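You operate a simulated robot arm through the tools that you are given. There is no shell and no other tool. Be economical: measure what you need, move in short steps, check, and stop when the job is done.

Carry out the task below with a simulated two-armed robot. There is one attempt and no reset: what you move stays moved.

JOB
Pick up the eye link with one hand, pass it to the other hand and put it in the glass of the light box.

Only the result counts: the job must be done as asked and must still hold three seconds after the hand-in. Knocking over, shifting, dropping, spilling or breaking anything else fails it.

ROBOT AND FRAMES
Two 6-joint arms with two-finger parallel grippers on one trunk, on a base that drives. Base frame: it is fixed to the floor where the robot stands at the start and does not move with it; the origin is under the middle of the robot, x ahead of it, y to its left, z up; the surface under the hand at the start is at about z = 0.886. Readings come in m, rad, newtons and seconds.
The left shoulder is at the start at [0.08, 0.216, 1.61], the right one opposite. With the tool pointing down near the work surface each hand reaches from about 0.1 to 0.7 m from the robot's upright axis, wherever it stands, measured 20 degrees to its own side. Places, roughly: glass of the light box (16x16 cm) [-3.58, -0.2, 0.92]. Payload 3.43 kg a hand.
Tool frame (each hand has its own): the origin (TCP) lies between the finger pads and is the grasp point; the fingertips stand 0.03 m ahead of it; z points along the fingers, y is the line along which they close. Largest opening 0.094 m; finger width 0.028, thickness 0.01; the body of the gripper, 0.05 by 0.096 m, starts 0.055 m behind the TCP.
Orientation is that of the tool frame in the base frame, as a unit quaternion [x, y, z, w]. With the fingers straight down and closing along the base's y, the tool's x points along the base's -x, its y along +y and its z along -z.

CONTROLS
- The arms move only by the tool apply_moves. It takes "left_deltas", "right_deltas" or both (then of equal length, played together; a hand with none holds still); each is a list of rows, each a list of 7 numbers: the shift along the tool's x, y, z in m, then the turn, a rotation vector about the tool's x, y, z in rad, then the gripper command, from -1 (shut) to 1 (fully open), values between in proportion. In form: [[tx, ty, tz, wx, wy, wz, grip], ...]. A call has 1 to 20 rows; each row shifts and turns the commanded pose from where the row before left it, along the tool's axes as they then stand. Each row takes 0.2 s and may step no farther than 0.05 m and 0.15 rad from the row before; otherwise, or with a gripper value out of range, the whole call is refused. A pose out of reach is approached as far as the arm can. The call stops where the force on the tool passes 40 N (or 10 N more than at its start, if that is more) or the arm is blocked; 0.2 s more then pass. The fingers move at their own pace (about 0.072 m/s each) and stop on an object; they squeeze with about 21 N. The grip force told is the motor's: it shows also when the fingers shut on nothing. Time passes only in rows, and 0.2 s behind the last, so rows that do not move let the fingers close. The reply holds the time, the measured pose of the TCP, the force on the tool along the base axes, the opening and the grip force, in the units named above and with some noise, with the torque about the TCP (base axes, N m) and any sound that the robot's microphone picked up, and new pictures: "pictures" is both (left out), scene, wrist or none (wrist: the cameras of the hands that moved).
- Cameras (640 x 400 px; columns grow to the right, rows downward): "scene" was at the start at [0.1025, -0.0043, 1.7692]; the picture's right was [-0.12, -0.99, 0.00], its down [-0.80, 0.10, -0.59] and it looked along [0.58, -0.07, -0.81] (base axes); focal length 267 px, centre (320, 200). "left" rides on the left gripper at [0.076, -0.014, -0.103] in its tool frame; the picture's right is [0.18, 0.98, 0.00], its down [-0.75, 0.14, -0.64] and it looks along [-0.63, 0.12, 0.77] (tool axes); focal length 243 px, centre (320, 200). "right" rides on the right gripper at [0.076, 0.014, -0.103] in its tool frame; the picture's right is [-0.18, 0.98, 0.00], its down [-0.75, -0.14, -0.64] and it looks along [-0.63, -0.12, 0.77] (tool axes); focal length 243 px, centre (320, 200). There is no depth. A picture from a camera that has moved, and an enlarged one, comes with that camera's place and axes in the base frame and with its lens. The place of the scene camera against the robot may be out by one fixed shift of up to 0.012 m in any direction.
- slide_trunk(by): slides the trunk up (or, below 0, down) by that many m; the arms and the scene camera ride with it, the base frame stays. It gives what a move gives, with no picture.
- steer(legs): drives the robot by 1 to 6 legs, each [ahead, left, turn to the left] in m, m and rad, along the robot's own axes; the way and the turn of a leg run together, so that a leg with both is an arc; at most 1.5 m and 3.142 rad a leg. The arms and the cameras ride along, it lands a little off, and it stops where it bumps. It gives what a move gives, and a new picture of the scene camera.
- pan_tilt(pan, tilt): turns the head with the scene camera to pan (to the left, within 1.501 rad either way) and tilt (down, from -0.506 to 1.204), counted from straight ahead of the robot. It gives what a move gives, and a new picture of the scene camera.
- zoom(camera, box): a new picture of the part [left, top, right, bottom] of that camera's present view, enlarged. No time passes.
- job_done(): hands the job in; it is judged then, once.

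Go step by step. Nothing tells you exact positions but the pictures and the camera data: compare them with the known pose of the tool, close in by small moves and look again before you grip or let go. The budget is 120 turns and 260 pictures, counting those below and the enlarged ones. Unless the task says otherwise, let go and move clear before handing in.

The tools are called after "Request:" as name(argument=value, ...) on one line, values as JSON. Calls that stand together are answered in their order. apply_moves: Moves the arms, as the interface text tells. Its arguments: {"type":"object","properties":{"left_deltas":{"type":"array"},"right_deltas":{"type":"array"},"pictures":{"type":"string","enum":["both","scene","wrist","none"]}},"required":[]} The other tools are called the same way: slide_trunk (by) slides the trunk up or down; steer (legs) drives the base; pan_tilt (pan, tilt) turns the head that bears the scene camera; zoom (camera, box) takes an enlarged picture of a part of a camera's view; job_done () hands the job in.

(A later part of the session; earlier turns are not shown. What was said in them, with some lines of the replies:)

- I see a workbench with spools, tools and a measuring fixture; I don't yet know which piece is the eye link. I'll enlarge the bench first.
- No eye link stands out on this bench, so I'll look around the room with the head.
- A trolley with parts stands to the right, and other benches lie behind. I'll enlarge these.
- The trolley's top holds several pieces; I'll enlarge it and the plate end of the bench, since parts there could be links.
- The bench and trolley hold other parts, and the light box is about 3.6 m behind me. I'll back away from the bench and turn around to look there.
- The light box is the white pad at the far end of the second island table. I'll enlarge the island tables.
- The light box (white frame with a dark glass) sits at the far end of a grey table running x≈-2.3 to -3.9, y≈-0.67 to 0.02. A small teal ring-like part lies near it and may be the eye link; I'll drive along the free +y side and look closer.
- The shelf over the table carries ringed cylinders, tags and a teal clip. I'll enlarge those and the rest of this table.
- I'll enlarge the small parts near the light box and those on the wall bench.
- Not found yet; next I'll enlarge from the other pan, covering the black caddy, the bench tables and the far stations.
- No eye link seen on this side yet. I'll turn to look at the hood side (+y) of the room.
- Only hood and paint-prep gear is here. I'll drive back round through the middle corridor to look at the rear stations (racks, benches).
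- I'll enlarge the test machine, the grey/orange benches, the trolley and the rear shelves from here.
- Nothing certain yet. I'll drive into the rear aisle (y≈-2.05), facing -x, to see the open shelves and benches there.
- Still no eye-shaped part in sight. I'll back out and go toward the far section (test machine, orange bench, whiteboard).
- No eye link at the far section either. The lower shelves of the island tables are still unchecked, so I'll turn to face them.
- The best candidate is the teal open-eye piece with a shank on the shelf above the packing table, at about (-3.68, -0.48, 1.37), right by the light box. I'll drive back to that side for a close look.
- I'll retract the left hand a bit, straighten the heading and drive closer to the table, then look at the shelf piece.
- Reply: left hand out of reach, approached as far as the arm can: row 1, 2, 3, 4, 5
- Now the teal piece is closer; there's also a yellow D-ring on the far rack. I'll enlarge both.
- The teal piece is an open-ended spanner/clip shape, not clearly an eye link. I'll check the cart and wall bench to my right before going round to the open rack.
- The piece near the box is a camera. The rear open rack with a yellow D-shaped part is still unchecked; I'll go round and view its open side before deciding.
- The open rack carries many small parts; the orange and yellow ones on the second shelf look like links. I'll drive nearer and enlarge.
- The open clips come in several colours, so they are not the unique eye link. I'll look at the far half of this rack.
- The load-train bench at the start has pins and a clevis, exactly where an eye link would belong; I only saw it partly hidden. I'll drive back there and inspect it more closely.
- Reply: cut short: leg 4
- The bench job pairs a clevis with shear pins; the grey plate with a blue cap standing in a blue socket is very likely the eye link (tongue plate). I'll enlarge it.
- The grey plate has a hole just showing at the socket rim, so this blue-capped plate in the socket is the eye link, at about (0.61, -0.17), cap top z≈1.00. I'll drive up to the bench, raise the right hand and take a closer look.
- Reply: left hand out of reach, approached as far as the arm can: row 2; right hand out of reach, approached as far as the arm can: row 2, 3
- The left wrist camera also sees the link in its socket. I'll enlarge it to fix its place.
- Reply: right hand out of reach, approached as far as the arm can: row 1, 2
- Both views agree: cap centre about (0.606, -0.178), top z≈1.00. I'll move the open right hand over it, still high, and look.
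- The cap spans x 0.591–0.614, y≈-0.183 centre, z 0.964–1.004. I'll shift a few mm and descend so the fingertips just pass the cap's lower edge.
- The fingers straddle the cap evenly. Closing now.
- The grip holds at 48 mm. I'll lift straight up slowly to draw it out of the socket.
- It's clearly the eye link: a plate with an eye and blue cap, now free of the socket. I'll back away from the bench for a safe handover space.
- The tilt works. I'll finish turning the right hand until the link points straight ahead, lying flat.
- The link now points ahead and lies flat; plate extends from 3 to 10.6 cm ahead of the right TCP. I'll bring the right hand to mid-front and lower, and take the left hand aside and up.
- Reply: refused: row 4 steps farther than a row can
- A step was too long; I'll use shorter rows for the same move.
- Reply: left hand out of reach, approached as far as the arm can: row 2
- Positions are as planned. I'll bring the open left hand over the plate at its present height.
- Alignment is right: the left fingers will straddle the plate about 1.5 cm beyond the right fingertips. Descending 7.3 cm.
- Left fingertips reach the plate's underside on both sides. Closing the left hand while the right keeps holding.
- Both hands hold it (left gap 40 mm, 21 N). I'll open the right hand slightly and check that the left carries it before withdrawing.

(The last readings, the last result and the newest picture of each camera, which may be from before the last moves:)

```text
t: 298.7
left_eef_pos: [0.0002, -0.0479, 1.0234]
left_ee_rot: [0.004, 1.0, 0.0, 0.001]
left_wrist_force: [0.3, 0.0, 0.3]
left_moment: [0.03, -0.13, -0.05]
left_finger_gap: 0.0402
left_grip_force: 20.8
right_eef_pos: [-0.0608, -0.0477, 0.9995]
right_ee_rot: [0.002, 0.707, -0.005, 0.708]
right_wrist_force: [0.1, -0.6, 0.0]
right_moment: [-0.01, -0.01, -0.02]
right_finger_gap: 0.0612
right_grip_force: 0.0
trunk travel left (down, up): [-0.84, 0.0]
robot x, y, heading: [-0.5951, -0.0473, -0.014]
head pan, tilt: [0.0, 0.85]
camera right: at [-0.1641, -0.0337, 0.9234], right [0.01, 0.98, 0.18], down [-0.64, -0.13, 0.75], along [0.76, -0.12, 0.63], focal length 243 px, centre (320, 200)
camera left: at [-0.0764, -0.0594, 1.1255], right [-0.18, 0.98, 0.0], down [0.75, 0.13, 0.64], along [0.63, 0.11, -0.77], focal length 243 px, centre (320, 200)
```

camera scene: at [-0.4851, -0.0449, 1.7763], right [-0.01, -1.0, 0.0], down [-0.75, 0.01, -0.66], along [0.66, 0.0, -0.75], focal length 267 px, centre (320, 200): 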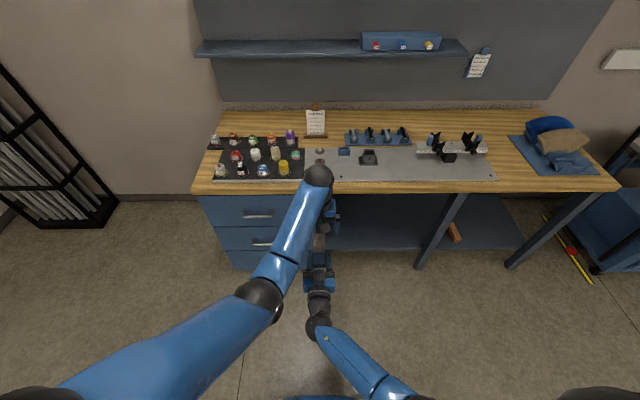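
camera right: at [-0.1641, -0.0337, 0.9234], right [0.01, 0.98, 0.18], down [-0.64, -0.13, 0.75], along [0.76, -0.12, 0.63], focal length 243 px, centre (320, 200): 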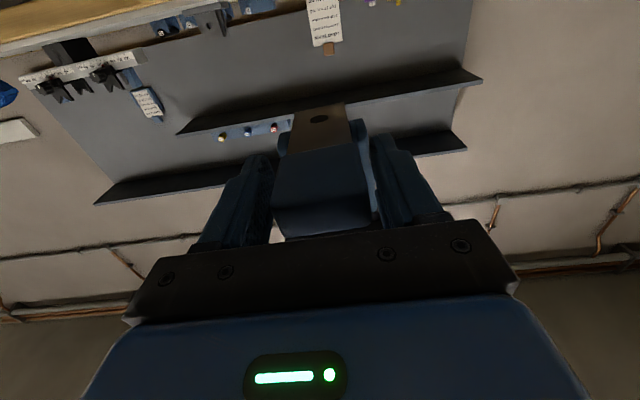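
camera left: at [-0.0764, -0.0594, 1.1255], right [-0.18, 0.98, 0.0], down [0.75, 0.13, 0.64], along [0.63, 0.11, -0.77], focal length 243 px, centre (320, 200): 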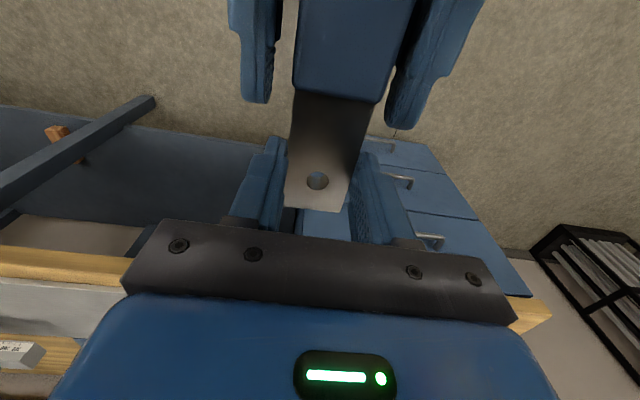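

The link stays put in the left hand. I'll withdraw the right hand straight back.

Request:
apply_moves(right_deltas=[[0, 0, -0.02, 0, 0, 0, 0.4], [0, 0, -0.03, 0, 0, 0, 0.4], [0, 0, -0.03, 0, 0, 0, 0.4], [0, 0, -0.02, 0, 0, 0, 0.4]], left_deltas=[[0, 0, 0, 0, 0, 0, -1], [0, 0, 0, 0, 0, 0, -1], [0, 0, 0, 0, 0, 0, -1], [0, 0, 0, 0, 0, 0, -1]], pictures="both")

```text
t: 299.7
left_eef_pos: [0.0001, -0.0465, 1.022]
left_ee_rot: [0.004, 1.0, 0.0, 0.001]
left_wrist_force: [0.3, 0.2, 0.5]
left_moment: [0.01, -0.12, -0.05]
left_finger_gap: 0.0402
left_grip_force: 21.1
right_eef_pos: [-0.1609, -0.0492, 0.9992]
right_ee_rot: [0.002, 0.707, -0.004, 0.708]
right_wrist_force: [0.4, 0.3, 0.8]
right_moment: [0.03, 0.02, -0.01]
right_finger_gap: 0.0657
right_grip_force: 0.0
trunk travel left (down, up): [-0.84, 0.0]
robot x, y, heading: [-0.5916, -0.048, -0.009]
head pan, tilt: [0.0, 0.85]
camera scene: at [-0.4854, -0.0426, 1.7763], right [-0.01, -1.0, 0.0], down [-0.75, 0.01, -0.66], along [0.66, -0.01, -0.75], focal length 267 px, centre (320, 200)
camera right: at [-0.2643, -0.0345, 0.9231], right [0.01, 0.98, 0.18], down [-0.64, -0.13, 0.75], along [0.76, -0.12, 0.63], focal length 243 px, centre (320, 200)
camera left: at [-0.0767, -0.0596, 1.1257], right [-0.18, 0.98, 0.0], down [0.75, 0.13, 0.64], along [0.63, 0.11, -0.76], focal length 243 px, centre (320, 200)
```

scene: 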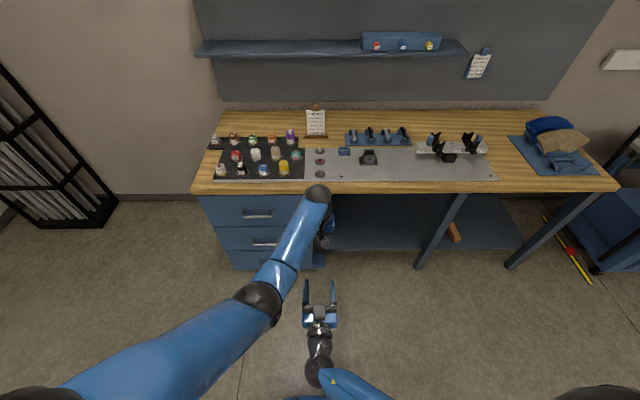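
right: 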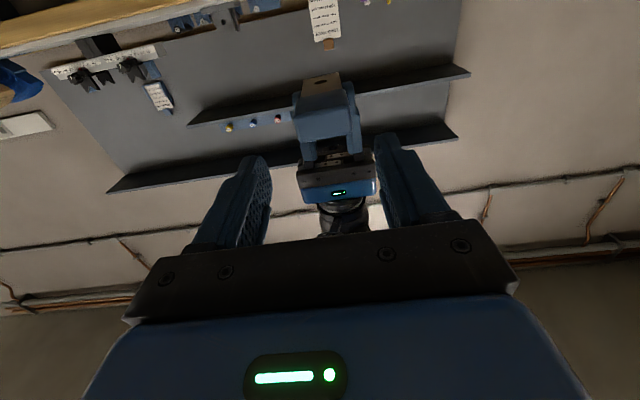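
left: 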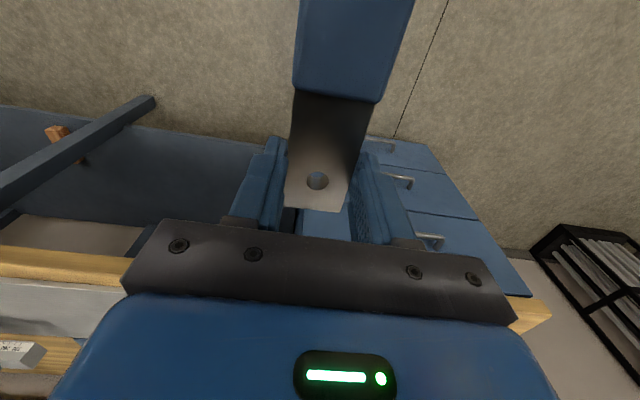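

The left hand alone holds the link. I'll check the grip depth from the right camera.

Request:
zoom(camera="right", box=[270, 60, 390, 210])

```text
2.67 times, centred on (330, 135) of right
camera zoom: at [-0.2643, -0.0345, 0.9231], right [0.01, 0.98, 0.18], down [-0.64, -0.13, 0.75], along [0.76, -0.12, 0.63], focal length 647 px, centre (293, 373)
```

zoom: 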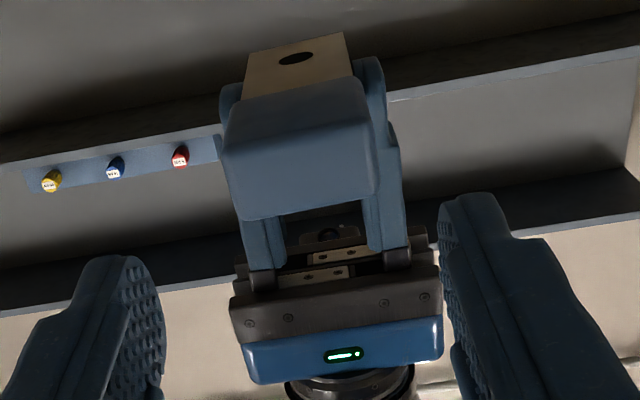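

The left grip is sound, tips level with the plate's underside. Now I'll move the right hand aside and turn it down again, out of the way.

Request:
apply_moves(right_deltas=[[0, -0.04, 0, 0, 0, 0, 1], [0, -0.04, 0, 0, 0, 0, 1], [0, -0.04, 0, 0, 0, 0, 1], [0, -0.04, 0, 0, 0, 0, 1], [0, -0.04, 0, 0, 0, 0, 1], [0, -0.04, 0, 0, 0, 0, 1], [0, 0, 0, 0, 0.14, 0, 1], [0, 0, 0, 0, 0.14, 0, 1], [0, 0, 0, 0, 0.14, 0, 1], [0, 0, 0, 0, 0.14, 0, 1], [0, 0, 0, 0, 0.14, 0, 1], [0, 0, 0, 0, 0.14, 0, 1], [0, 0, 0, 0, 0.14, 0, 1], [0, 0, 0, 0, 0.14, 0, 1], [0, 0, 0, 0, 0.14, 0, 1], [0, 0, 0, 0, 0.14, 0, 1], [0, 0, 0, 0, 0.14, 0, 1], [0, 0, 0, 0, 0.03, 0, 1]], pictures="scene")

Request:
apply_moves(left_deltas=[[0, 0, -0.03, 0, 0, 0, -1], [0, 0, -0.03, 0, 0, 0, -1], [0, 0, -0.03, 0, 0, 0, -1]], pictures="none")

```text
t: 303.5
left_eef_pos: [0.0005, -0.0469, 1.0229]
left_ee_rot: [0.004, 1.0, 0.0, 0.001]
left_wrist_force: [0.5, -1.2, 0.0]
left_moment: [0.04, -0.11, 0.01]
left_finger_gap: 0.0399
left_grip_force: 21.4
right_eef_pos: [-0.1598, -0.2654, 1.0047]
right_ee_rot: [0.042, 0.981, -0.019, 0.187]
right_wrist_force: [0.2, 0.8, 0.2]
right_moment: [-0.02, 0.0, 0.01]
right_finger_gap: 0.0942
right_grip_force: 0.2
right hand out of reach, approached as far as the arm can: row 6, 9, 10, 11
trunk travel left (down, up): [-0.84, 0.0]
robot x, y, heading: [-0.5977, -0.0445, -0.011]
head pan, tilt: [0.0, 0.85]
camera scene: at [-0.4849, -0.0424, 1.7763], right [-0.01, -1.0, 0.0], down [-0.75, 0.01, -0.66], along [0.66, -0.01, -0.75], focal length 267 px, centre (320, 200)
```

scene: 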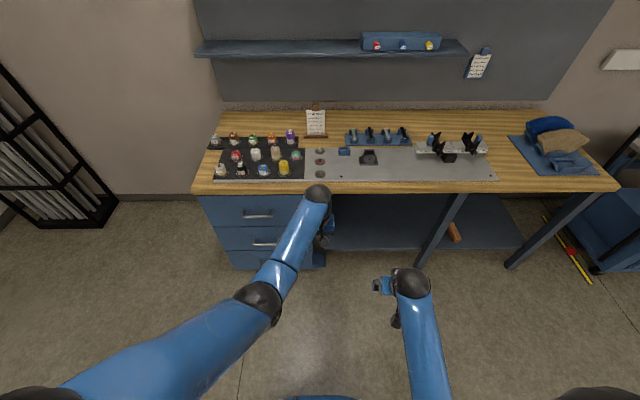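

```text
t: 304.3
left_eef_pos: [-0.0022, -0.0463, 1.1144]
left_ee_rot: [0.005, 1.0, 0.0, 0.001]
left_wrist_force: [-0.5, 0.0, -3.1]
left_moment: [0.02, -0.11, -0.01]
left_finger_gap: 0.0398
left_grip_force: 21.3
right_eef_pos: [-0.1606, -0.2645, 1.0059]
right_ee_rot: [0.04, 0.981, -0.019, 0.187]
right_wrist_force: [-1.1, -0.1, 0.1]
right_moment: [-0.02, -0.01, 0.03]
right_finger_gap: 0.0939
right_grip_force: 0.1
trunk travel left (down, up): [-0.84, 0.0]
robot x, y, heading: [-0.5899, -0.0448, -0.005]
head pan, tilt: [0.0, 0.85]
```

The link is held firmly and lifted (3 N load). Now drive to the light box: left to y≈0.9, turn to face -y, then along to x≈-3.5.

Request:
steer(legs=[[0, 0.95, 0], [0, 0, -1.565], [0, -1.45, 0], [0, -1.45, 0]])

Request:
pan_tilt(pan=0.0, tilt=0.95)

```text
t: 326.7
left_eef_pos: [-3.4594, 0.204, 1.1138]
left_ee_rot: [0.689, 0.725, -0.001, 0.0]
left_wrist_force: [0.7, 0.0, -3.4]
left_moment: [-0.07, 0.0, -0.02]
left_finger_gap: 0.0402
left_grip_force: 20.8
right_eef_pos: [-3.689, 0.3499, 1.0047]
right_ee_rot: [0.703, 0.686, -0.143, 0.122]
right_wrist_force: [0.3, 0.4, -0.6]
right_moment: [-0.01, 0.01, 0.04]
right_finger_gap: 0.0937
right_grip_force: 0.1
trunk travel left (down, up): [-0.84, 0.0]
robot x, y, heading: [-3.4997, 0.7943, -1.519]
head pan, tilt: [0.0, 0.85]
camera scene: at [-3.4905, 0.6921, 1.7763], right [-1.0, -0.05, 0.0], down [-0.04, 0.75, -0.66], along [0.03, -0.66, -0.75], focal length 267 px, centre (320, 200)
```

scene: 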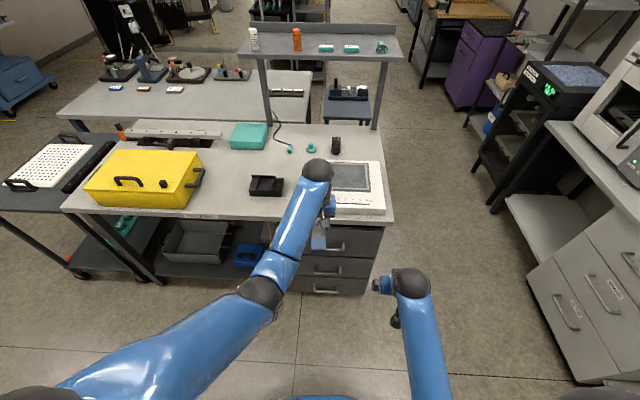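

```text
t: 327.4
left_eef_pos: [-3.4617, 0.2036, 1.1136]
left_ee_rot: [0.688, 0.725, 0.0, 0.001]
left_wrist_force: [1.6, -0.6, -2.6]
left_moment: [-0.08, 0.0, -0.03]
left_finger_gap: 0.0398
left_grip_force: 21.0
right_eef_pos: [-3.6881, 0.3506, 1.0049]
right_ee_rot: [0.703, 0.686, -0.142, 0.122]
right_wrist_force: [0.1, 1.0, 0.4]
right_moment: [-0.02, 0.01, 0.0]
right_finger_gap: 0.0937
right_grip_force: 0.1
trunk travel left (down, up): [-0.84, 0.0]
robot x, y, heading: [-3.4939, 0.7972, -1.523]
head pan, tilt: [0.0, 0.949]
camera scene: at [-3.4915, 0.6975, 1.7688], right [-1.0, -0.05, 0.0], down [-0.04, 0.81, -0.58], along [0.03, -0.58, -0.81], focal length 267 px, centre (320, 200)
```

scene: 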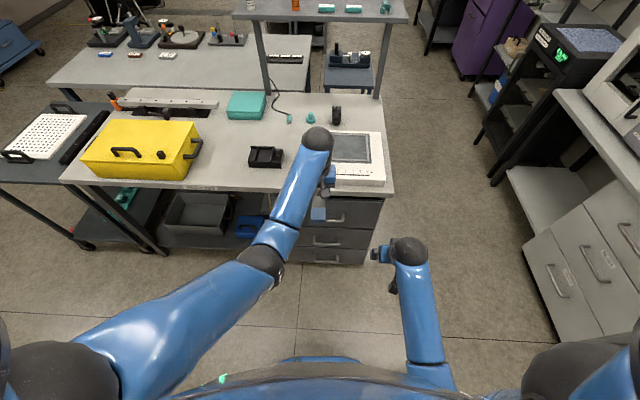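

Request:
zoom(camera="scene", box=[310, 110, 410, 200])

Request:
steer(legs=[[0, 0, -0.05], [0.35, -0.07, 0]])

Request:
zoom(camera="left", box=[0, 0, 640, 400])

```text
4.44 times, centred on (360, 155) of scene
camera zoom: at [-3.4915, 0.6975, 1.7688], right [-1.0, -0.05, 0.0], down [-0.04, 0.81, -0.58], along [0.03, -0.58, -0.81], focal length 1187 px, centre (142, 400)
```

zoom: 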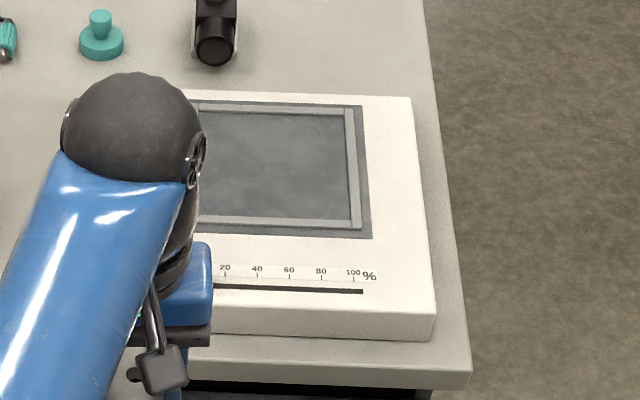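

```text
t: 330.1
left_eef_pos: [-3.5639, -0.1473, 1.115]
left_ee_rot: [0.708, 0.706, -0.002, 0.002]
left_wrist_force: [0.4, -0.3, -2.9]
left_moment: [-0.12, -0.01, 0.0]
left_finger_gap: 0.0399
left_grip_force: 20.4
right_eef_pos: [-3.7832, 0.0103, 1.0052]
right_ee_rot: [0.721, 0.667, -0.147, 0.119]
right_wrist_force: [-0.7, 0.6, 0.2]
right_moment: [0.01, 0.01, 0.01]
right_finger_gap: 0.094
right_grip_force: 0.1
trunk travel left (down, up): [-0.84, 0.0]
robot x, y, heading: [-3.5657, 0.4404, -1.572]
head pan, tilt: [0.0, 0.949]
camera scene: at [-3.5671, 0.3484, 1.7691], right [-1.0, 0.0, 0.0], down [0.0, 0.81, -0.58], along [0.0, -0.58, -0.81], focal length 267 px, centre (320, 200)
```

scene: 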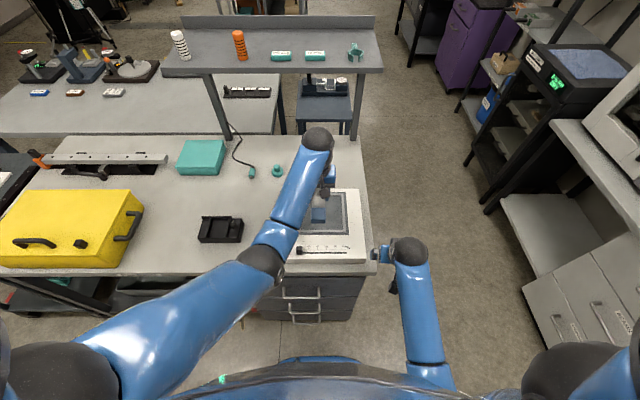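

```text
1.00 times, centred on (320, 200) of left (not enlarged: the box is as wide or as high as the picture)
camera zoom: at [-3.5778, -0.0689, 1.217], right [0.98, 0.18, 0.0], down [0.14, -0.75, 0.65], along [0.12, -0.64, -0.76], focal length 243 px, centre (320, 200)
```

zoom: 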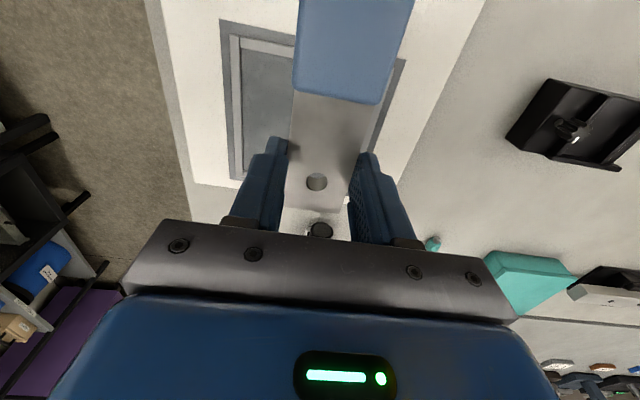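

Glass inner area ≈ x -3.655…-3.49, y -0.14…-0.295. I'll move the link over its centre (TCP at about (-3.572, -0.225)) and come down part-way.

Request:
apply_moves(left_deltas=[[-0.04, -0.004, 0, 0, 0, 0, -1], [-0.038, -0.004, 0, 0, 0, 0, -1], [0, 0, 0.035, 0, 0, 0, -1], [0, 0, 0.035, 0, 0, 0, -1], [0, 0, 0.035, 0, 0, 0, -1], [0, 0, 0.02, 0, 0, 0, -1]])

Request:
zoom(camera="scene", box=[280, 160, 400, 280])

Request:
zoom(camera="right", box=[0, 0, 640, 400])

```text
t: 331.5
left_eef_pos: [-3.5671, -0.2089, 0.9976]
left_ee_rot: [0.708, 0.706, -0.001, 0.0]
left_wrist_force: [-0.2, 0.0, -1.8]
left_moment: [-0.1, 0.02, -0.03]
left_finger_gap: 0.04
left_grip_force: 21.3
left hand out of reach, approached as far as the arm can: row 5, 6
right_eef_pos: [-3.7831, 0.0092, 1.0058]
right_ee_rot: [0.72, 0.668, -0.146, 0.12]
right_wrist_force: [-0.2, 0.6, 0.3]
right_moment: [0.03, 0.01, 0.01]
right_finger_gap: 0.0942
right_grip_force: 0.0
trunk travel left (down, up): [-0.84, 0.0]
robot x, y, heading: [-3.5671, 0.4407, -1.573]
head pan, tilt: [0.0, 0.949]
camera scene: at [-3.5673, 0.3448, 1.7688], right [-1.0, 0.0, 0.0], down [0.0, 0.81, -0.58], along [0.0, -0.58, -0.81], focal length 267 px, centre (320, 200)
camera left: at [-3.5798, -0.1312, 1.1003], right [0.98, 0.18, 0.0], down [0.14, -0.75, 0.65], along [0.12, -0.63, -0.76], focal length 243 px, centre (320, 200)
```

scene: 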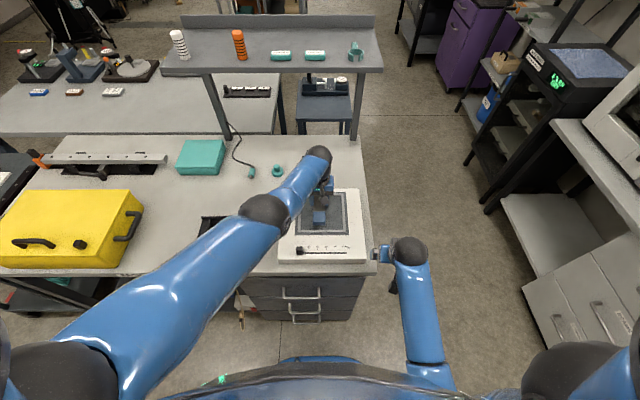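
left: 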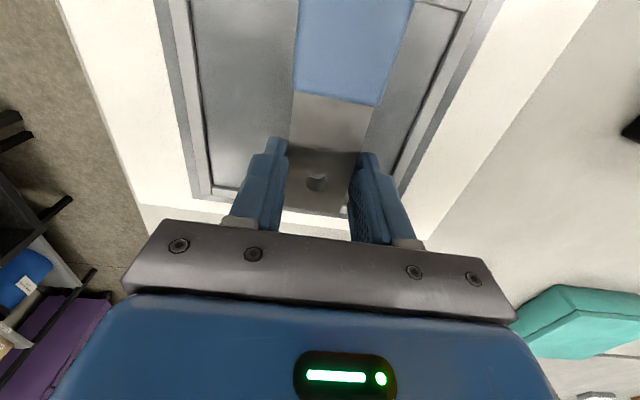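

```text
3.33 times, centred on (340, 220) of scene
camera zoom: at [-3.5673, 0.3448, 1.7688], right [-1.0, 0.0, 0.0], down [0.0, 0.81, -0.58], along [0.0, -0.58, -0.81], focal length 890 px, centre (253, 133)
```

zoom: 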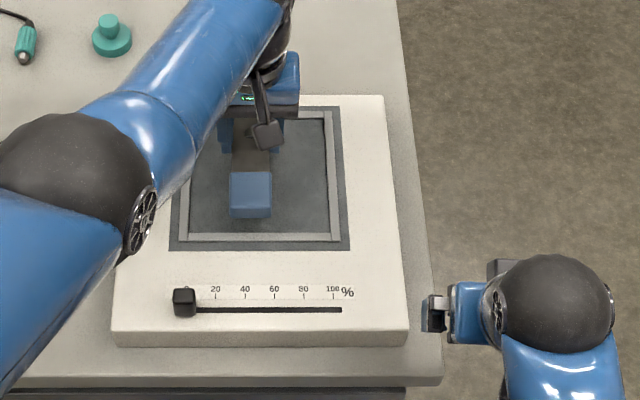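

```text
1.00 times, centred on (320, 200) of right (not enlarged: the box is as wide or as high as the picture)
camera zoom: at [-3.7595, 0.1148, 1.0723], right [0.97, -0.25, 0.04], down [-0.16, -0.45, 0.88], along [-0.2, -0.86, -0.48], focal length 243 px, centre (320, 200)
```

zoom: 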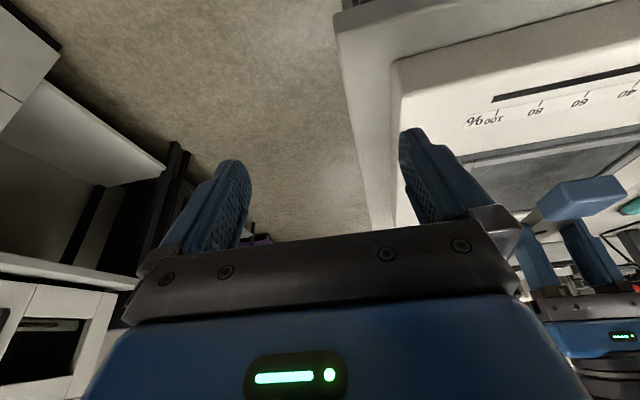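

The arm is at its reach limit here, so I'll close the right hand (clearance), creep 3 cm ahead and slide the trunk down 3 cm.

Request:
apply_moves(right_deltas=[[0, 0, 0, 0, 0, 0, 0], [0, 0, 0, 0, 0, 0, -0.6], [0, 0, 0, 0, 0, 0, -0.6]], pictures="none")

Request:
steer(legs=[[0.03, 0, 0]])

Request:
slide_trunk(by=-0.02)

Request:
zoom(camera="left", box=[0, 0, 640, 400])

Request:
zoom(camera="scene", box=[280, 160, 400, 280])

```text
t: 332.3
left_eef_pos: [-3.5664, -0.2083, 0.9981]
left_ee_rot: [0.707, 0.707, -0.001, 0.001]
left_wrist_force: [-0.6, 0.1, -2.7]
left_moment: [-0.1, 0.01, -0.02]
left_finger_gap: 0.0399
left_grip_force: 21.3
right_eef_pos: [-3.7831, 0.008, 1.0042]
right_ee_rot: [0.72, 0.668, -0.145, 0.119]
right_wrist_force: [0.5, 0.1, 0.5]
right_moment: [0.02, 0.01, -0.02]
right_finger_gap: 0.0189
right_grip_force: 0.0
trunk travel left (down, up): [-0.84, 0.0]
robot x, y, heading: [-3.5635, 0.4461, -1.571]
head pan, tilt: [0.0, 0.949]
```

```text
t: 333.1
left_eef_pos: [-3.5671, -0.2348, 1.0018]
left_ee_rot: [0.708, 0.706, -0.003, 0.003]
left_wrist_force: [-0.2, 0.0, -2.2]
left_moment: [-0.13, 0.02, -0.01]
left_finger_gap: 0.0398
left_grip_force: 20.7
right_eef_pos: [-3.7839, -0.0158, 1.0072]
right_ee_rot: [0.72, 0.667, -0.148, 0.121]
right_wrist_force: [0.4, 0.5, 0.1]
right_moment: [-0.05, 0.03, 0.0]
right_finger_gap: 0.0188
right_grip_force: 0.1
trunk travel left (down, up): [-0.84, 0.0]
robot x, y, heading: [-3.5648, 0.4131, -1.573]
head pan, tilt: [0.0, 0.949]
camera scene: at [-3.5679, 0.3245, 1.7695], right [-1.0, 0.0, 0.0], down [0.0, 0.81, -0.59], along [0.0, -0.59, -0.81], focal length 267 px, centre (320, 200)
```

scene: 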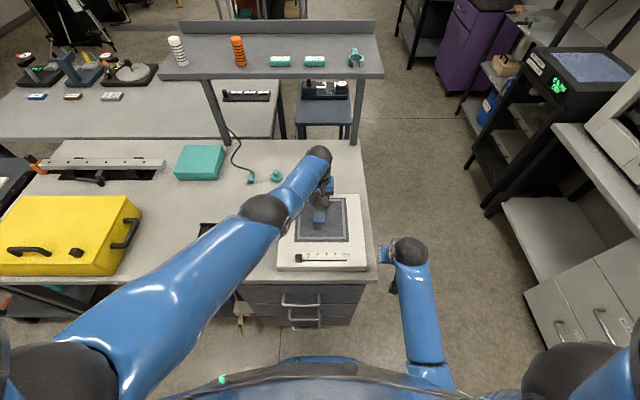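

```text
t: 333.8
left_eef_pos: [-3.5669, -0.2375, 0.9773]
left_ee_rot: [0.708, 0.706, -0.001, 0.001]
left_wrist_force: [-0.5, -0.3, -3.0]
left_moment: [-0.09, 0.03, -0.01]
left_finger_gap: 0.0398
left_grip_force: 21.2
right_eef_pos: [-3.785, -0.0208, 0.9847]
right_ee_rot: [0.721, 0.667, -0.145, 0.119]
right_wrist_force: [-0.2, 0.6, 0.5]
right_moment: [0.02, -0.02, -0.02]
right_finger_gap: 0.0188
right_grip_force: 0.0
trunk travel left (down, up): [-0.82, 0.02]
robot x, y, heading: [-3.5669, 0.4104, -1.575]
head pan, tilt: [0.0, 0.949]
```

```text
1.00 times, centred on (320, 200) of left (not enlarged: the box is as wide or as high as the picture)
camera zoom: at [-3.5806, -0.1598, 1.0811], right [0.98, 0.18, 0.0], down [0.14, -0.75, 0.64], along [0.12, -0.63, -0.76], focal length 243 px, centre (320, 200)
```

zoom: 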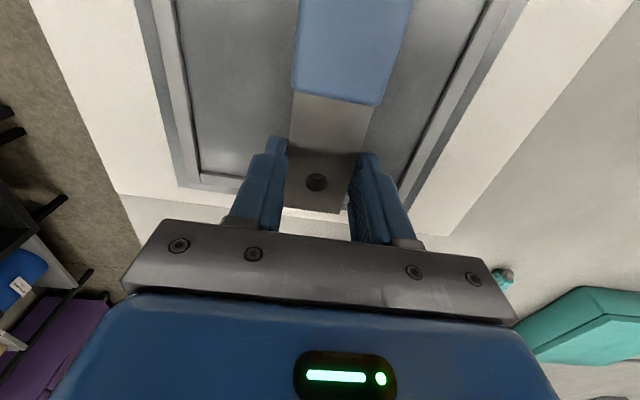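

```text
3.33 times, centred on (340, 220) of scene
camera zoom: at [-3.568, 0.3168, 1.7489], right [-1.0, 0.0, 0.0], down [0.0, 0.81, -0.58], along [0.0, -0.58, -0.81], focal length 890 px, centre (253, 133)
```

zoom: 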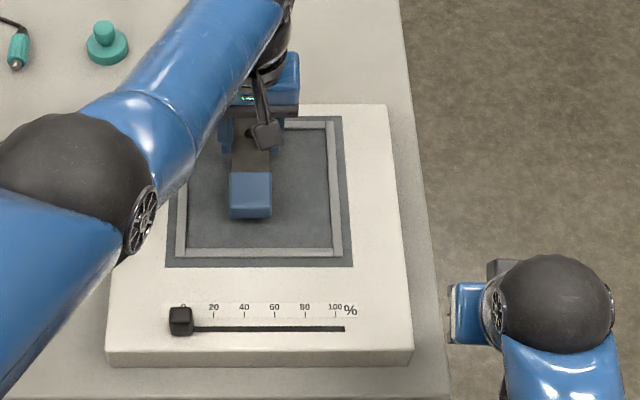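

Far inner frame edge is at y≈-0.285 and the plate tip near -0.282, so I'll pull back 1.2 cm to centre it, then descend gently.

Request:
apply_moves(left_deltas=[[0.012, -0.004, 0, 0, 0, 0, -1], [0, 0, 0.008, 0, 0, 0, -1], [0, 0, 0.006, 0, 0, 0, -1]], pictures="wrist")

Request:
zoom(camera="right", box=[440, 100, 640, 300])

```text
t: 334.6
left_eef_pos: [-3.5714, -0.2276, 0.9654]
left_ee_rot: [0.709, 0.705, -0.001, 0.001]
left_wrist_force: [-0.4, -0.9, -2.3]
left_moment: [-0.12, 0.0, -0.01]
left_finger_gap: 0.04
left_grip_force: 21.1
right_eef_pos: [-3.7833, -0.021, 0.9857]
right_ee_rot: [0.721, 0.667, -0.145, 0.119]
right_wrist_force: [-0.1, 0.2, 0.4]
right_moment: [-0.05, 0.01, -0.01]
right_finger_gap: 0.0189
right_grip_force: 0.0
trunk travel left (down, up): [-0.82, 0.02]
robot x, y, heading: [-3.5647, 0.4127, -1.575]
head pan, tilt: [0.0, 0.949]
camera left: at [-3.5845, -0.1491, 1.0668], right [0.98, 0.18, 0.0], down [0.14, -0.75, 0.64], along [0.12, -0.63, -0.77], focal length 243 px, centre (320, 200)
```

left: 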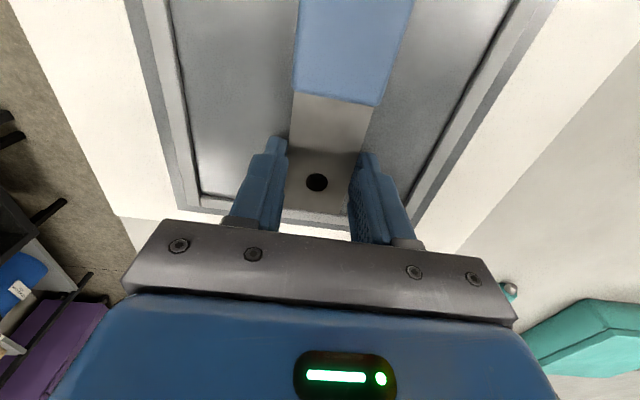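

```text
2.00 times, centred on (540, 200) of right
camera zoom: at [-3.7603, 0.0854, 1.052], right [0.97, -0.25, 0.05], down [-0.16, -0.45, 0.88], along [-0.2, -0.86, -0.48], focal length 485 px, centre (-120, 200)
```

zoom: 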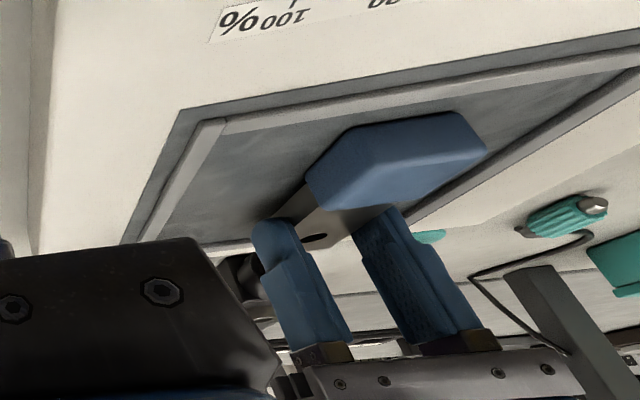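

The link is centred and level above the glass. Continuing down in small steps.

Request:
apply_moves(left_deltas=[[0, 0, 0.004, 0, 0, 0, -1], [0, 0, 0.004, 0, 0, 0, -1]], pictures="none")

Request:
zoom(camera="right", box=[440, 100, 640, 300])

```text
t: 335.2
left_eef_pos: [-3.571, -0.2268, 0.9576]
left_ee_rot: [0.709, 0.705, -0.003, 0.002]
left_wrist_force: [1.9, 2.0, 20.2]
left_moment: [-0.03, -0.05, -0.11]
left_finger_gap: 0.0393
left_grip_force: 21.2
right_eef_pos: [-3.7841, -0.02, 0.9854]
right_ee_rot: [0.721, 0.667, -0.147, 0.119]
right_wrist_force: [0.3, 0.2, -0.3]
right_moment: [-0.01, -0.02, -0.03]
right_finger_gap: 0.0189
right_grip_force: 0.0
trunk travel left (down, up): [-0.82, 0.02]
robot x, y, heading: [-3.5662, 0.4111, -1.574]
head pan, tilt: [0.0, 0.949]
```

```text
2.00 times, centred on (540, 200) of right
camera zoom: at [-3.7601, 0.0863, 1.0526], right [0.97, -0.25, 0.05], down [-0.16, -0.45, 0.88], along [-0.2, -0.86, -0.48], focal length 485 px, centre (-120, 200)
```

zoom: 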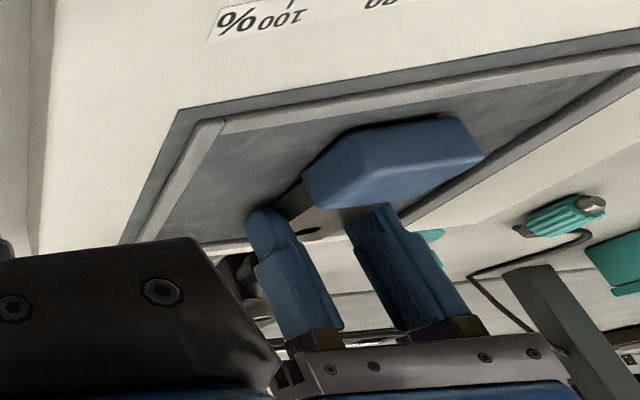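

Contact with the glass (about 20 N). I'll ease up 2 mm and open the left hand gently.

Request:
apply_moves(left_deltas=[[0, 0, -0.002, 0, 0, 0, -1], [0, 0, 0, 0, 0, 0, -0.1], [0, 0, 0, 0, 0, 0, 0.1], [0, 0, 0, 0, 0, 0, 0.3], [0, 0, 0, 0, 0, 0, 0.3]], pictures="wrist")

Request:
zoom(camera="right", box=[440, 100, 640, 300])

```text
t: 336.4
left_eef_pos: [-3.5709, -0.2281, 0.9579]
left_ee_rot: [0.708, 0.706, -0.001, 0.0]
left_wrist_force: [0.7, 1.1, -0.1]
left_moment: [0.03, -0.01, 0.0]
left_finger_gap: 0.0609
left_grip_force: 0.1
right_eef_pos: [-3.7844, -0.0216, 0.9843]
right_ee_rot: [0.721, 0.667, -0.145, 0.118]
right_wrist_force: [0.2, -0.1, -0.2]
right_moment: [0.0, 0.03, 0.0]
right_finger_gap: 0.0184
right_grip_force: 0.1
trunk travel left (down, up): [-0.82, 0.02]
robot x, y, heading: [-3.5625, 0.4121, -1.572]
head pan, tilt: [0.0, 0.949]
camera left: at [-3.5844, -0.1493, 1.0603], right [0.98, 0.18, 0.0], down [0.14, -0.75, 0.64], along [0.12, -0.63, -0.77], focal length 243 px, centre (320, 200)
```

left: 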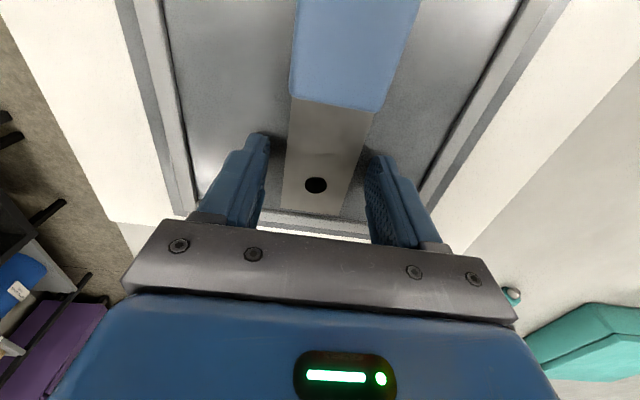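

```text
2.00 times, centred on (540, 200) of right
camera zoom: at [-3.7601, 0.0852, 1.052], right [0.97, -0.25, 0.04], down [-0.16, -0.45, 0.88], along [-0.2, -0.86, -0.48], focal length 485 px, centre (-120, 200)
```

zoom: 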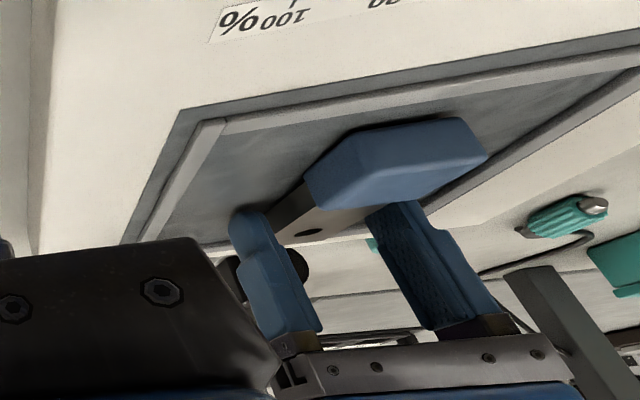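

The link rests on the glass, free of the fingers. Raising the left hand straight up.

Request:
apply_moves(left_deltas=[[0, 0, -0.02, 0, 0, 0, 0.3], [0, 0, -0.03, 0, 0, 0, 0.3], [0, 0, -0.04, 0, 0, 0, 0.3], [0, 0, -0.04, 0, 0, 0, 0.3]], pictures="wrist")

Request:
steer(legs=[[-0.4, 0, 0]])

Request:
zoom(camera="scene", box=[280, 100, 420, 200])

```text
t: 337.4
left_eef_pos: [-3.5681, -0.2256, 1.0882]
left_ee_rot: [0.708, 0.706, -0.001, 0.001]
left_wrist_force: [-0.4, 0.9, 0.0]
left_moment: [0.03, -0.03, 0.0]
left_finger_gap: 0.0611
left_grip_force: 0.0
right_eef_pos: [-3.7841, -0.0207, 0.9851]
right_ee_rot: [0.721, 0.667, -0.146, 0.119]
right_wrist_force: [0.7, -0.3, 0.4]
right_moment: [-0.02, -0.01, -0.01]
right_finger_gap: 0.0187
right_grip_force: 0.0
trunk travel left (down, up): [-0.82, 0.02]
robot x, y, heading: [-3.5666, 0.4143, -1.574]
head pan, tilt: [0.0, 0.949]
camera left: at [-3.582, -0.1479, 1.1905], right [0.98, 0.18, 0.0], down [0.14, -0.75, 0.64], along [0.12, -0.63, -0.77], focal length 243 px, centre (320, 200)
```

left: 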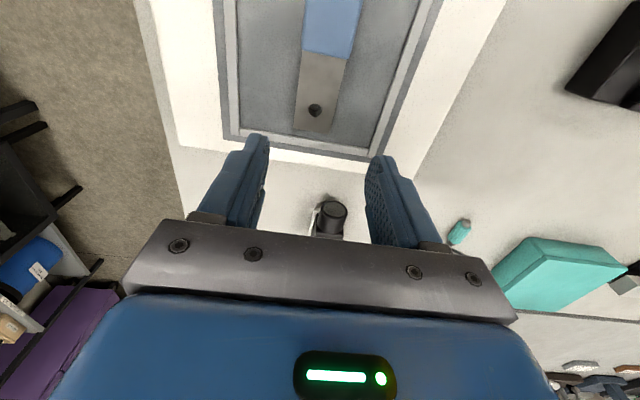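

```text
t: 339.9
left_eef_pos: [-3.5673, 0.1699, 1.0865]
left_ee_rot: [0.707, 0.707, 0.0, 0.0]
left_wrist_force: [0.4, -1.2, 0.1]
left_moment: [0.04, 0.0, 0.01]
left_finger_gap: 0.0612
left_grip_force: 0.1
right_eef_pos: [-3.7827, 0.3742, 0.9842]
right_ee_rot: [0.721, 0.668, -0.144, 0.118]
right_wrist_force: [0.6, 0.5, -0.2]
right_moment: [-0.01, 0.0, 0.02]
right_finger_gap: 0.0188
right_grip_force: 0.0
trunk travel left (down, up): [-0.82, 0.02]
robot x, y, heading: [-3.568, 0.807, -1.572]
head pan, tilt: [0.0, 0.949]
camera scene: at [-3.5669, 0.7099, 1.7485], right [-1.0, 0.0, 0.0], down [0.0, 0.81, -0.58], along [0.0, -0.58, -0.81], focal length 267 px, centre (320, 200)
```

scene: 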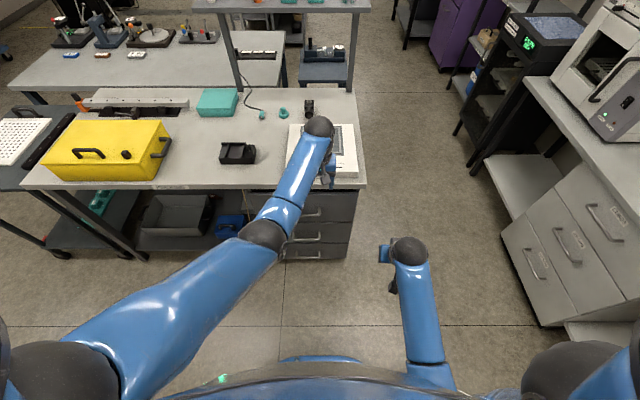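

```text
4.00 times, centred on (350, 150) of scene
camera zoom: at [-3.5669, 0.7099, 1.7485], right [-1.0, 0.0, 0.0], down [0.0, 0.81, -0.58], along [0.0, -0.58, -0.81], focal length 1068 px, centre (200, 400)
```

zoom: 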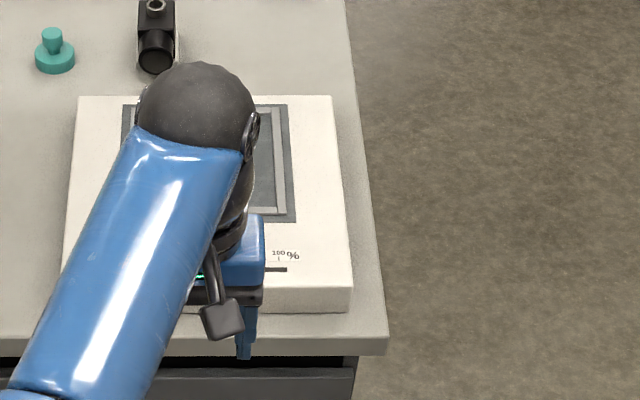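

The last wrist picture shows the eye link lying flat within the glass frame, with the hand clear and the robot backed away. I'm handing in.

Request:
job_done()

```text
The job is handed in.
```

The eye link is lying flat on the glass of the light box. The right hand took it from its socket on the load-train bench and passed it to the left hand, which set it down, let go and moved clear.

One turning move near the bench, before I picked the link up, was cut short. I saw nothing disturbed in the bench and trolley views I took afterwards, but I did not establish what stopped it.
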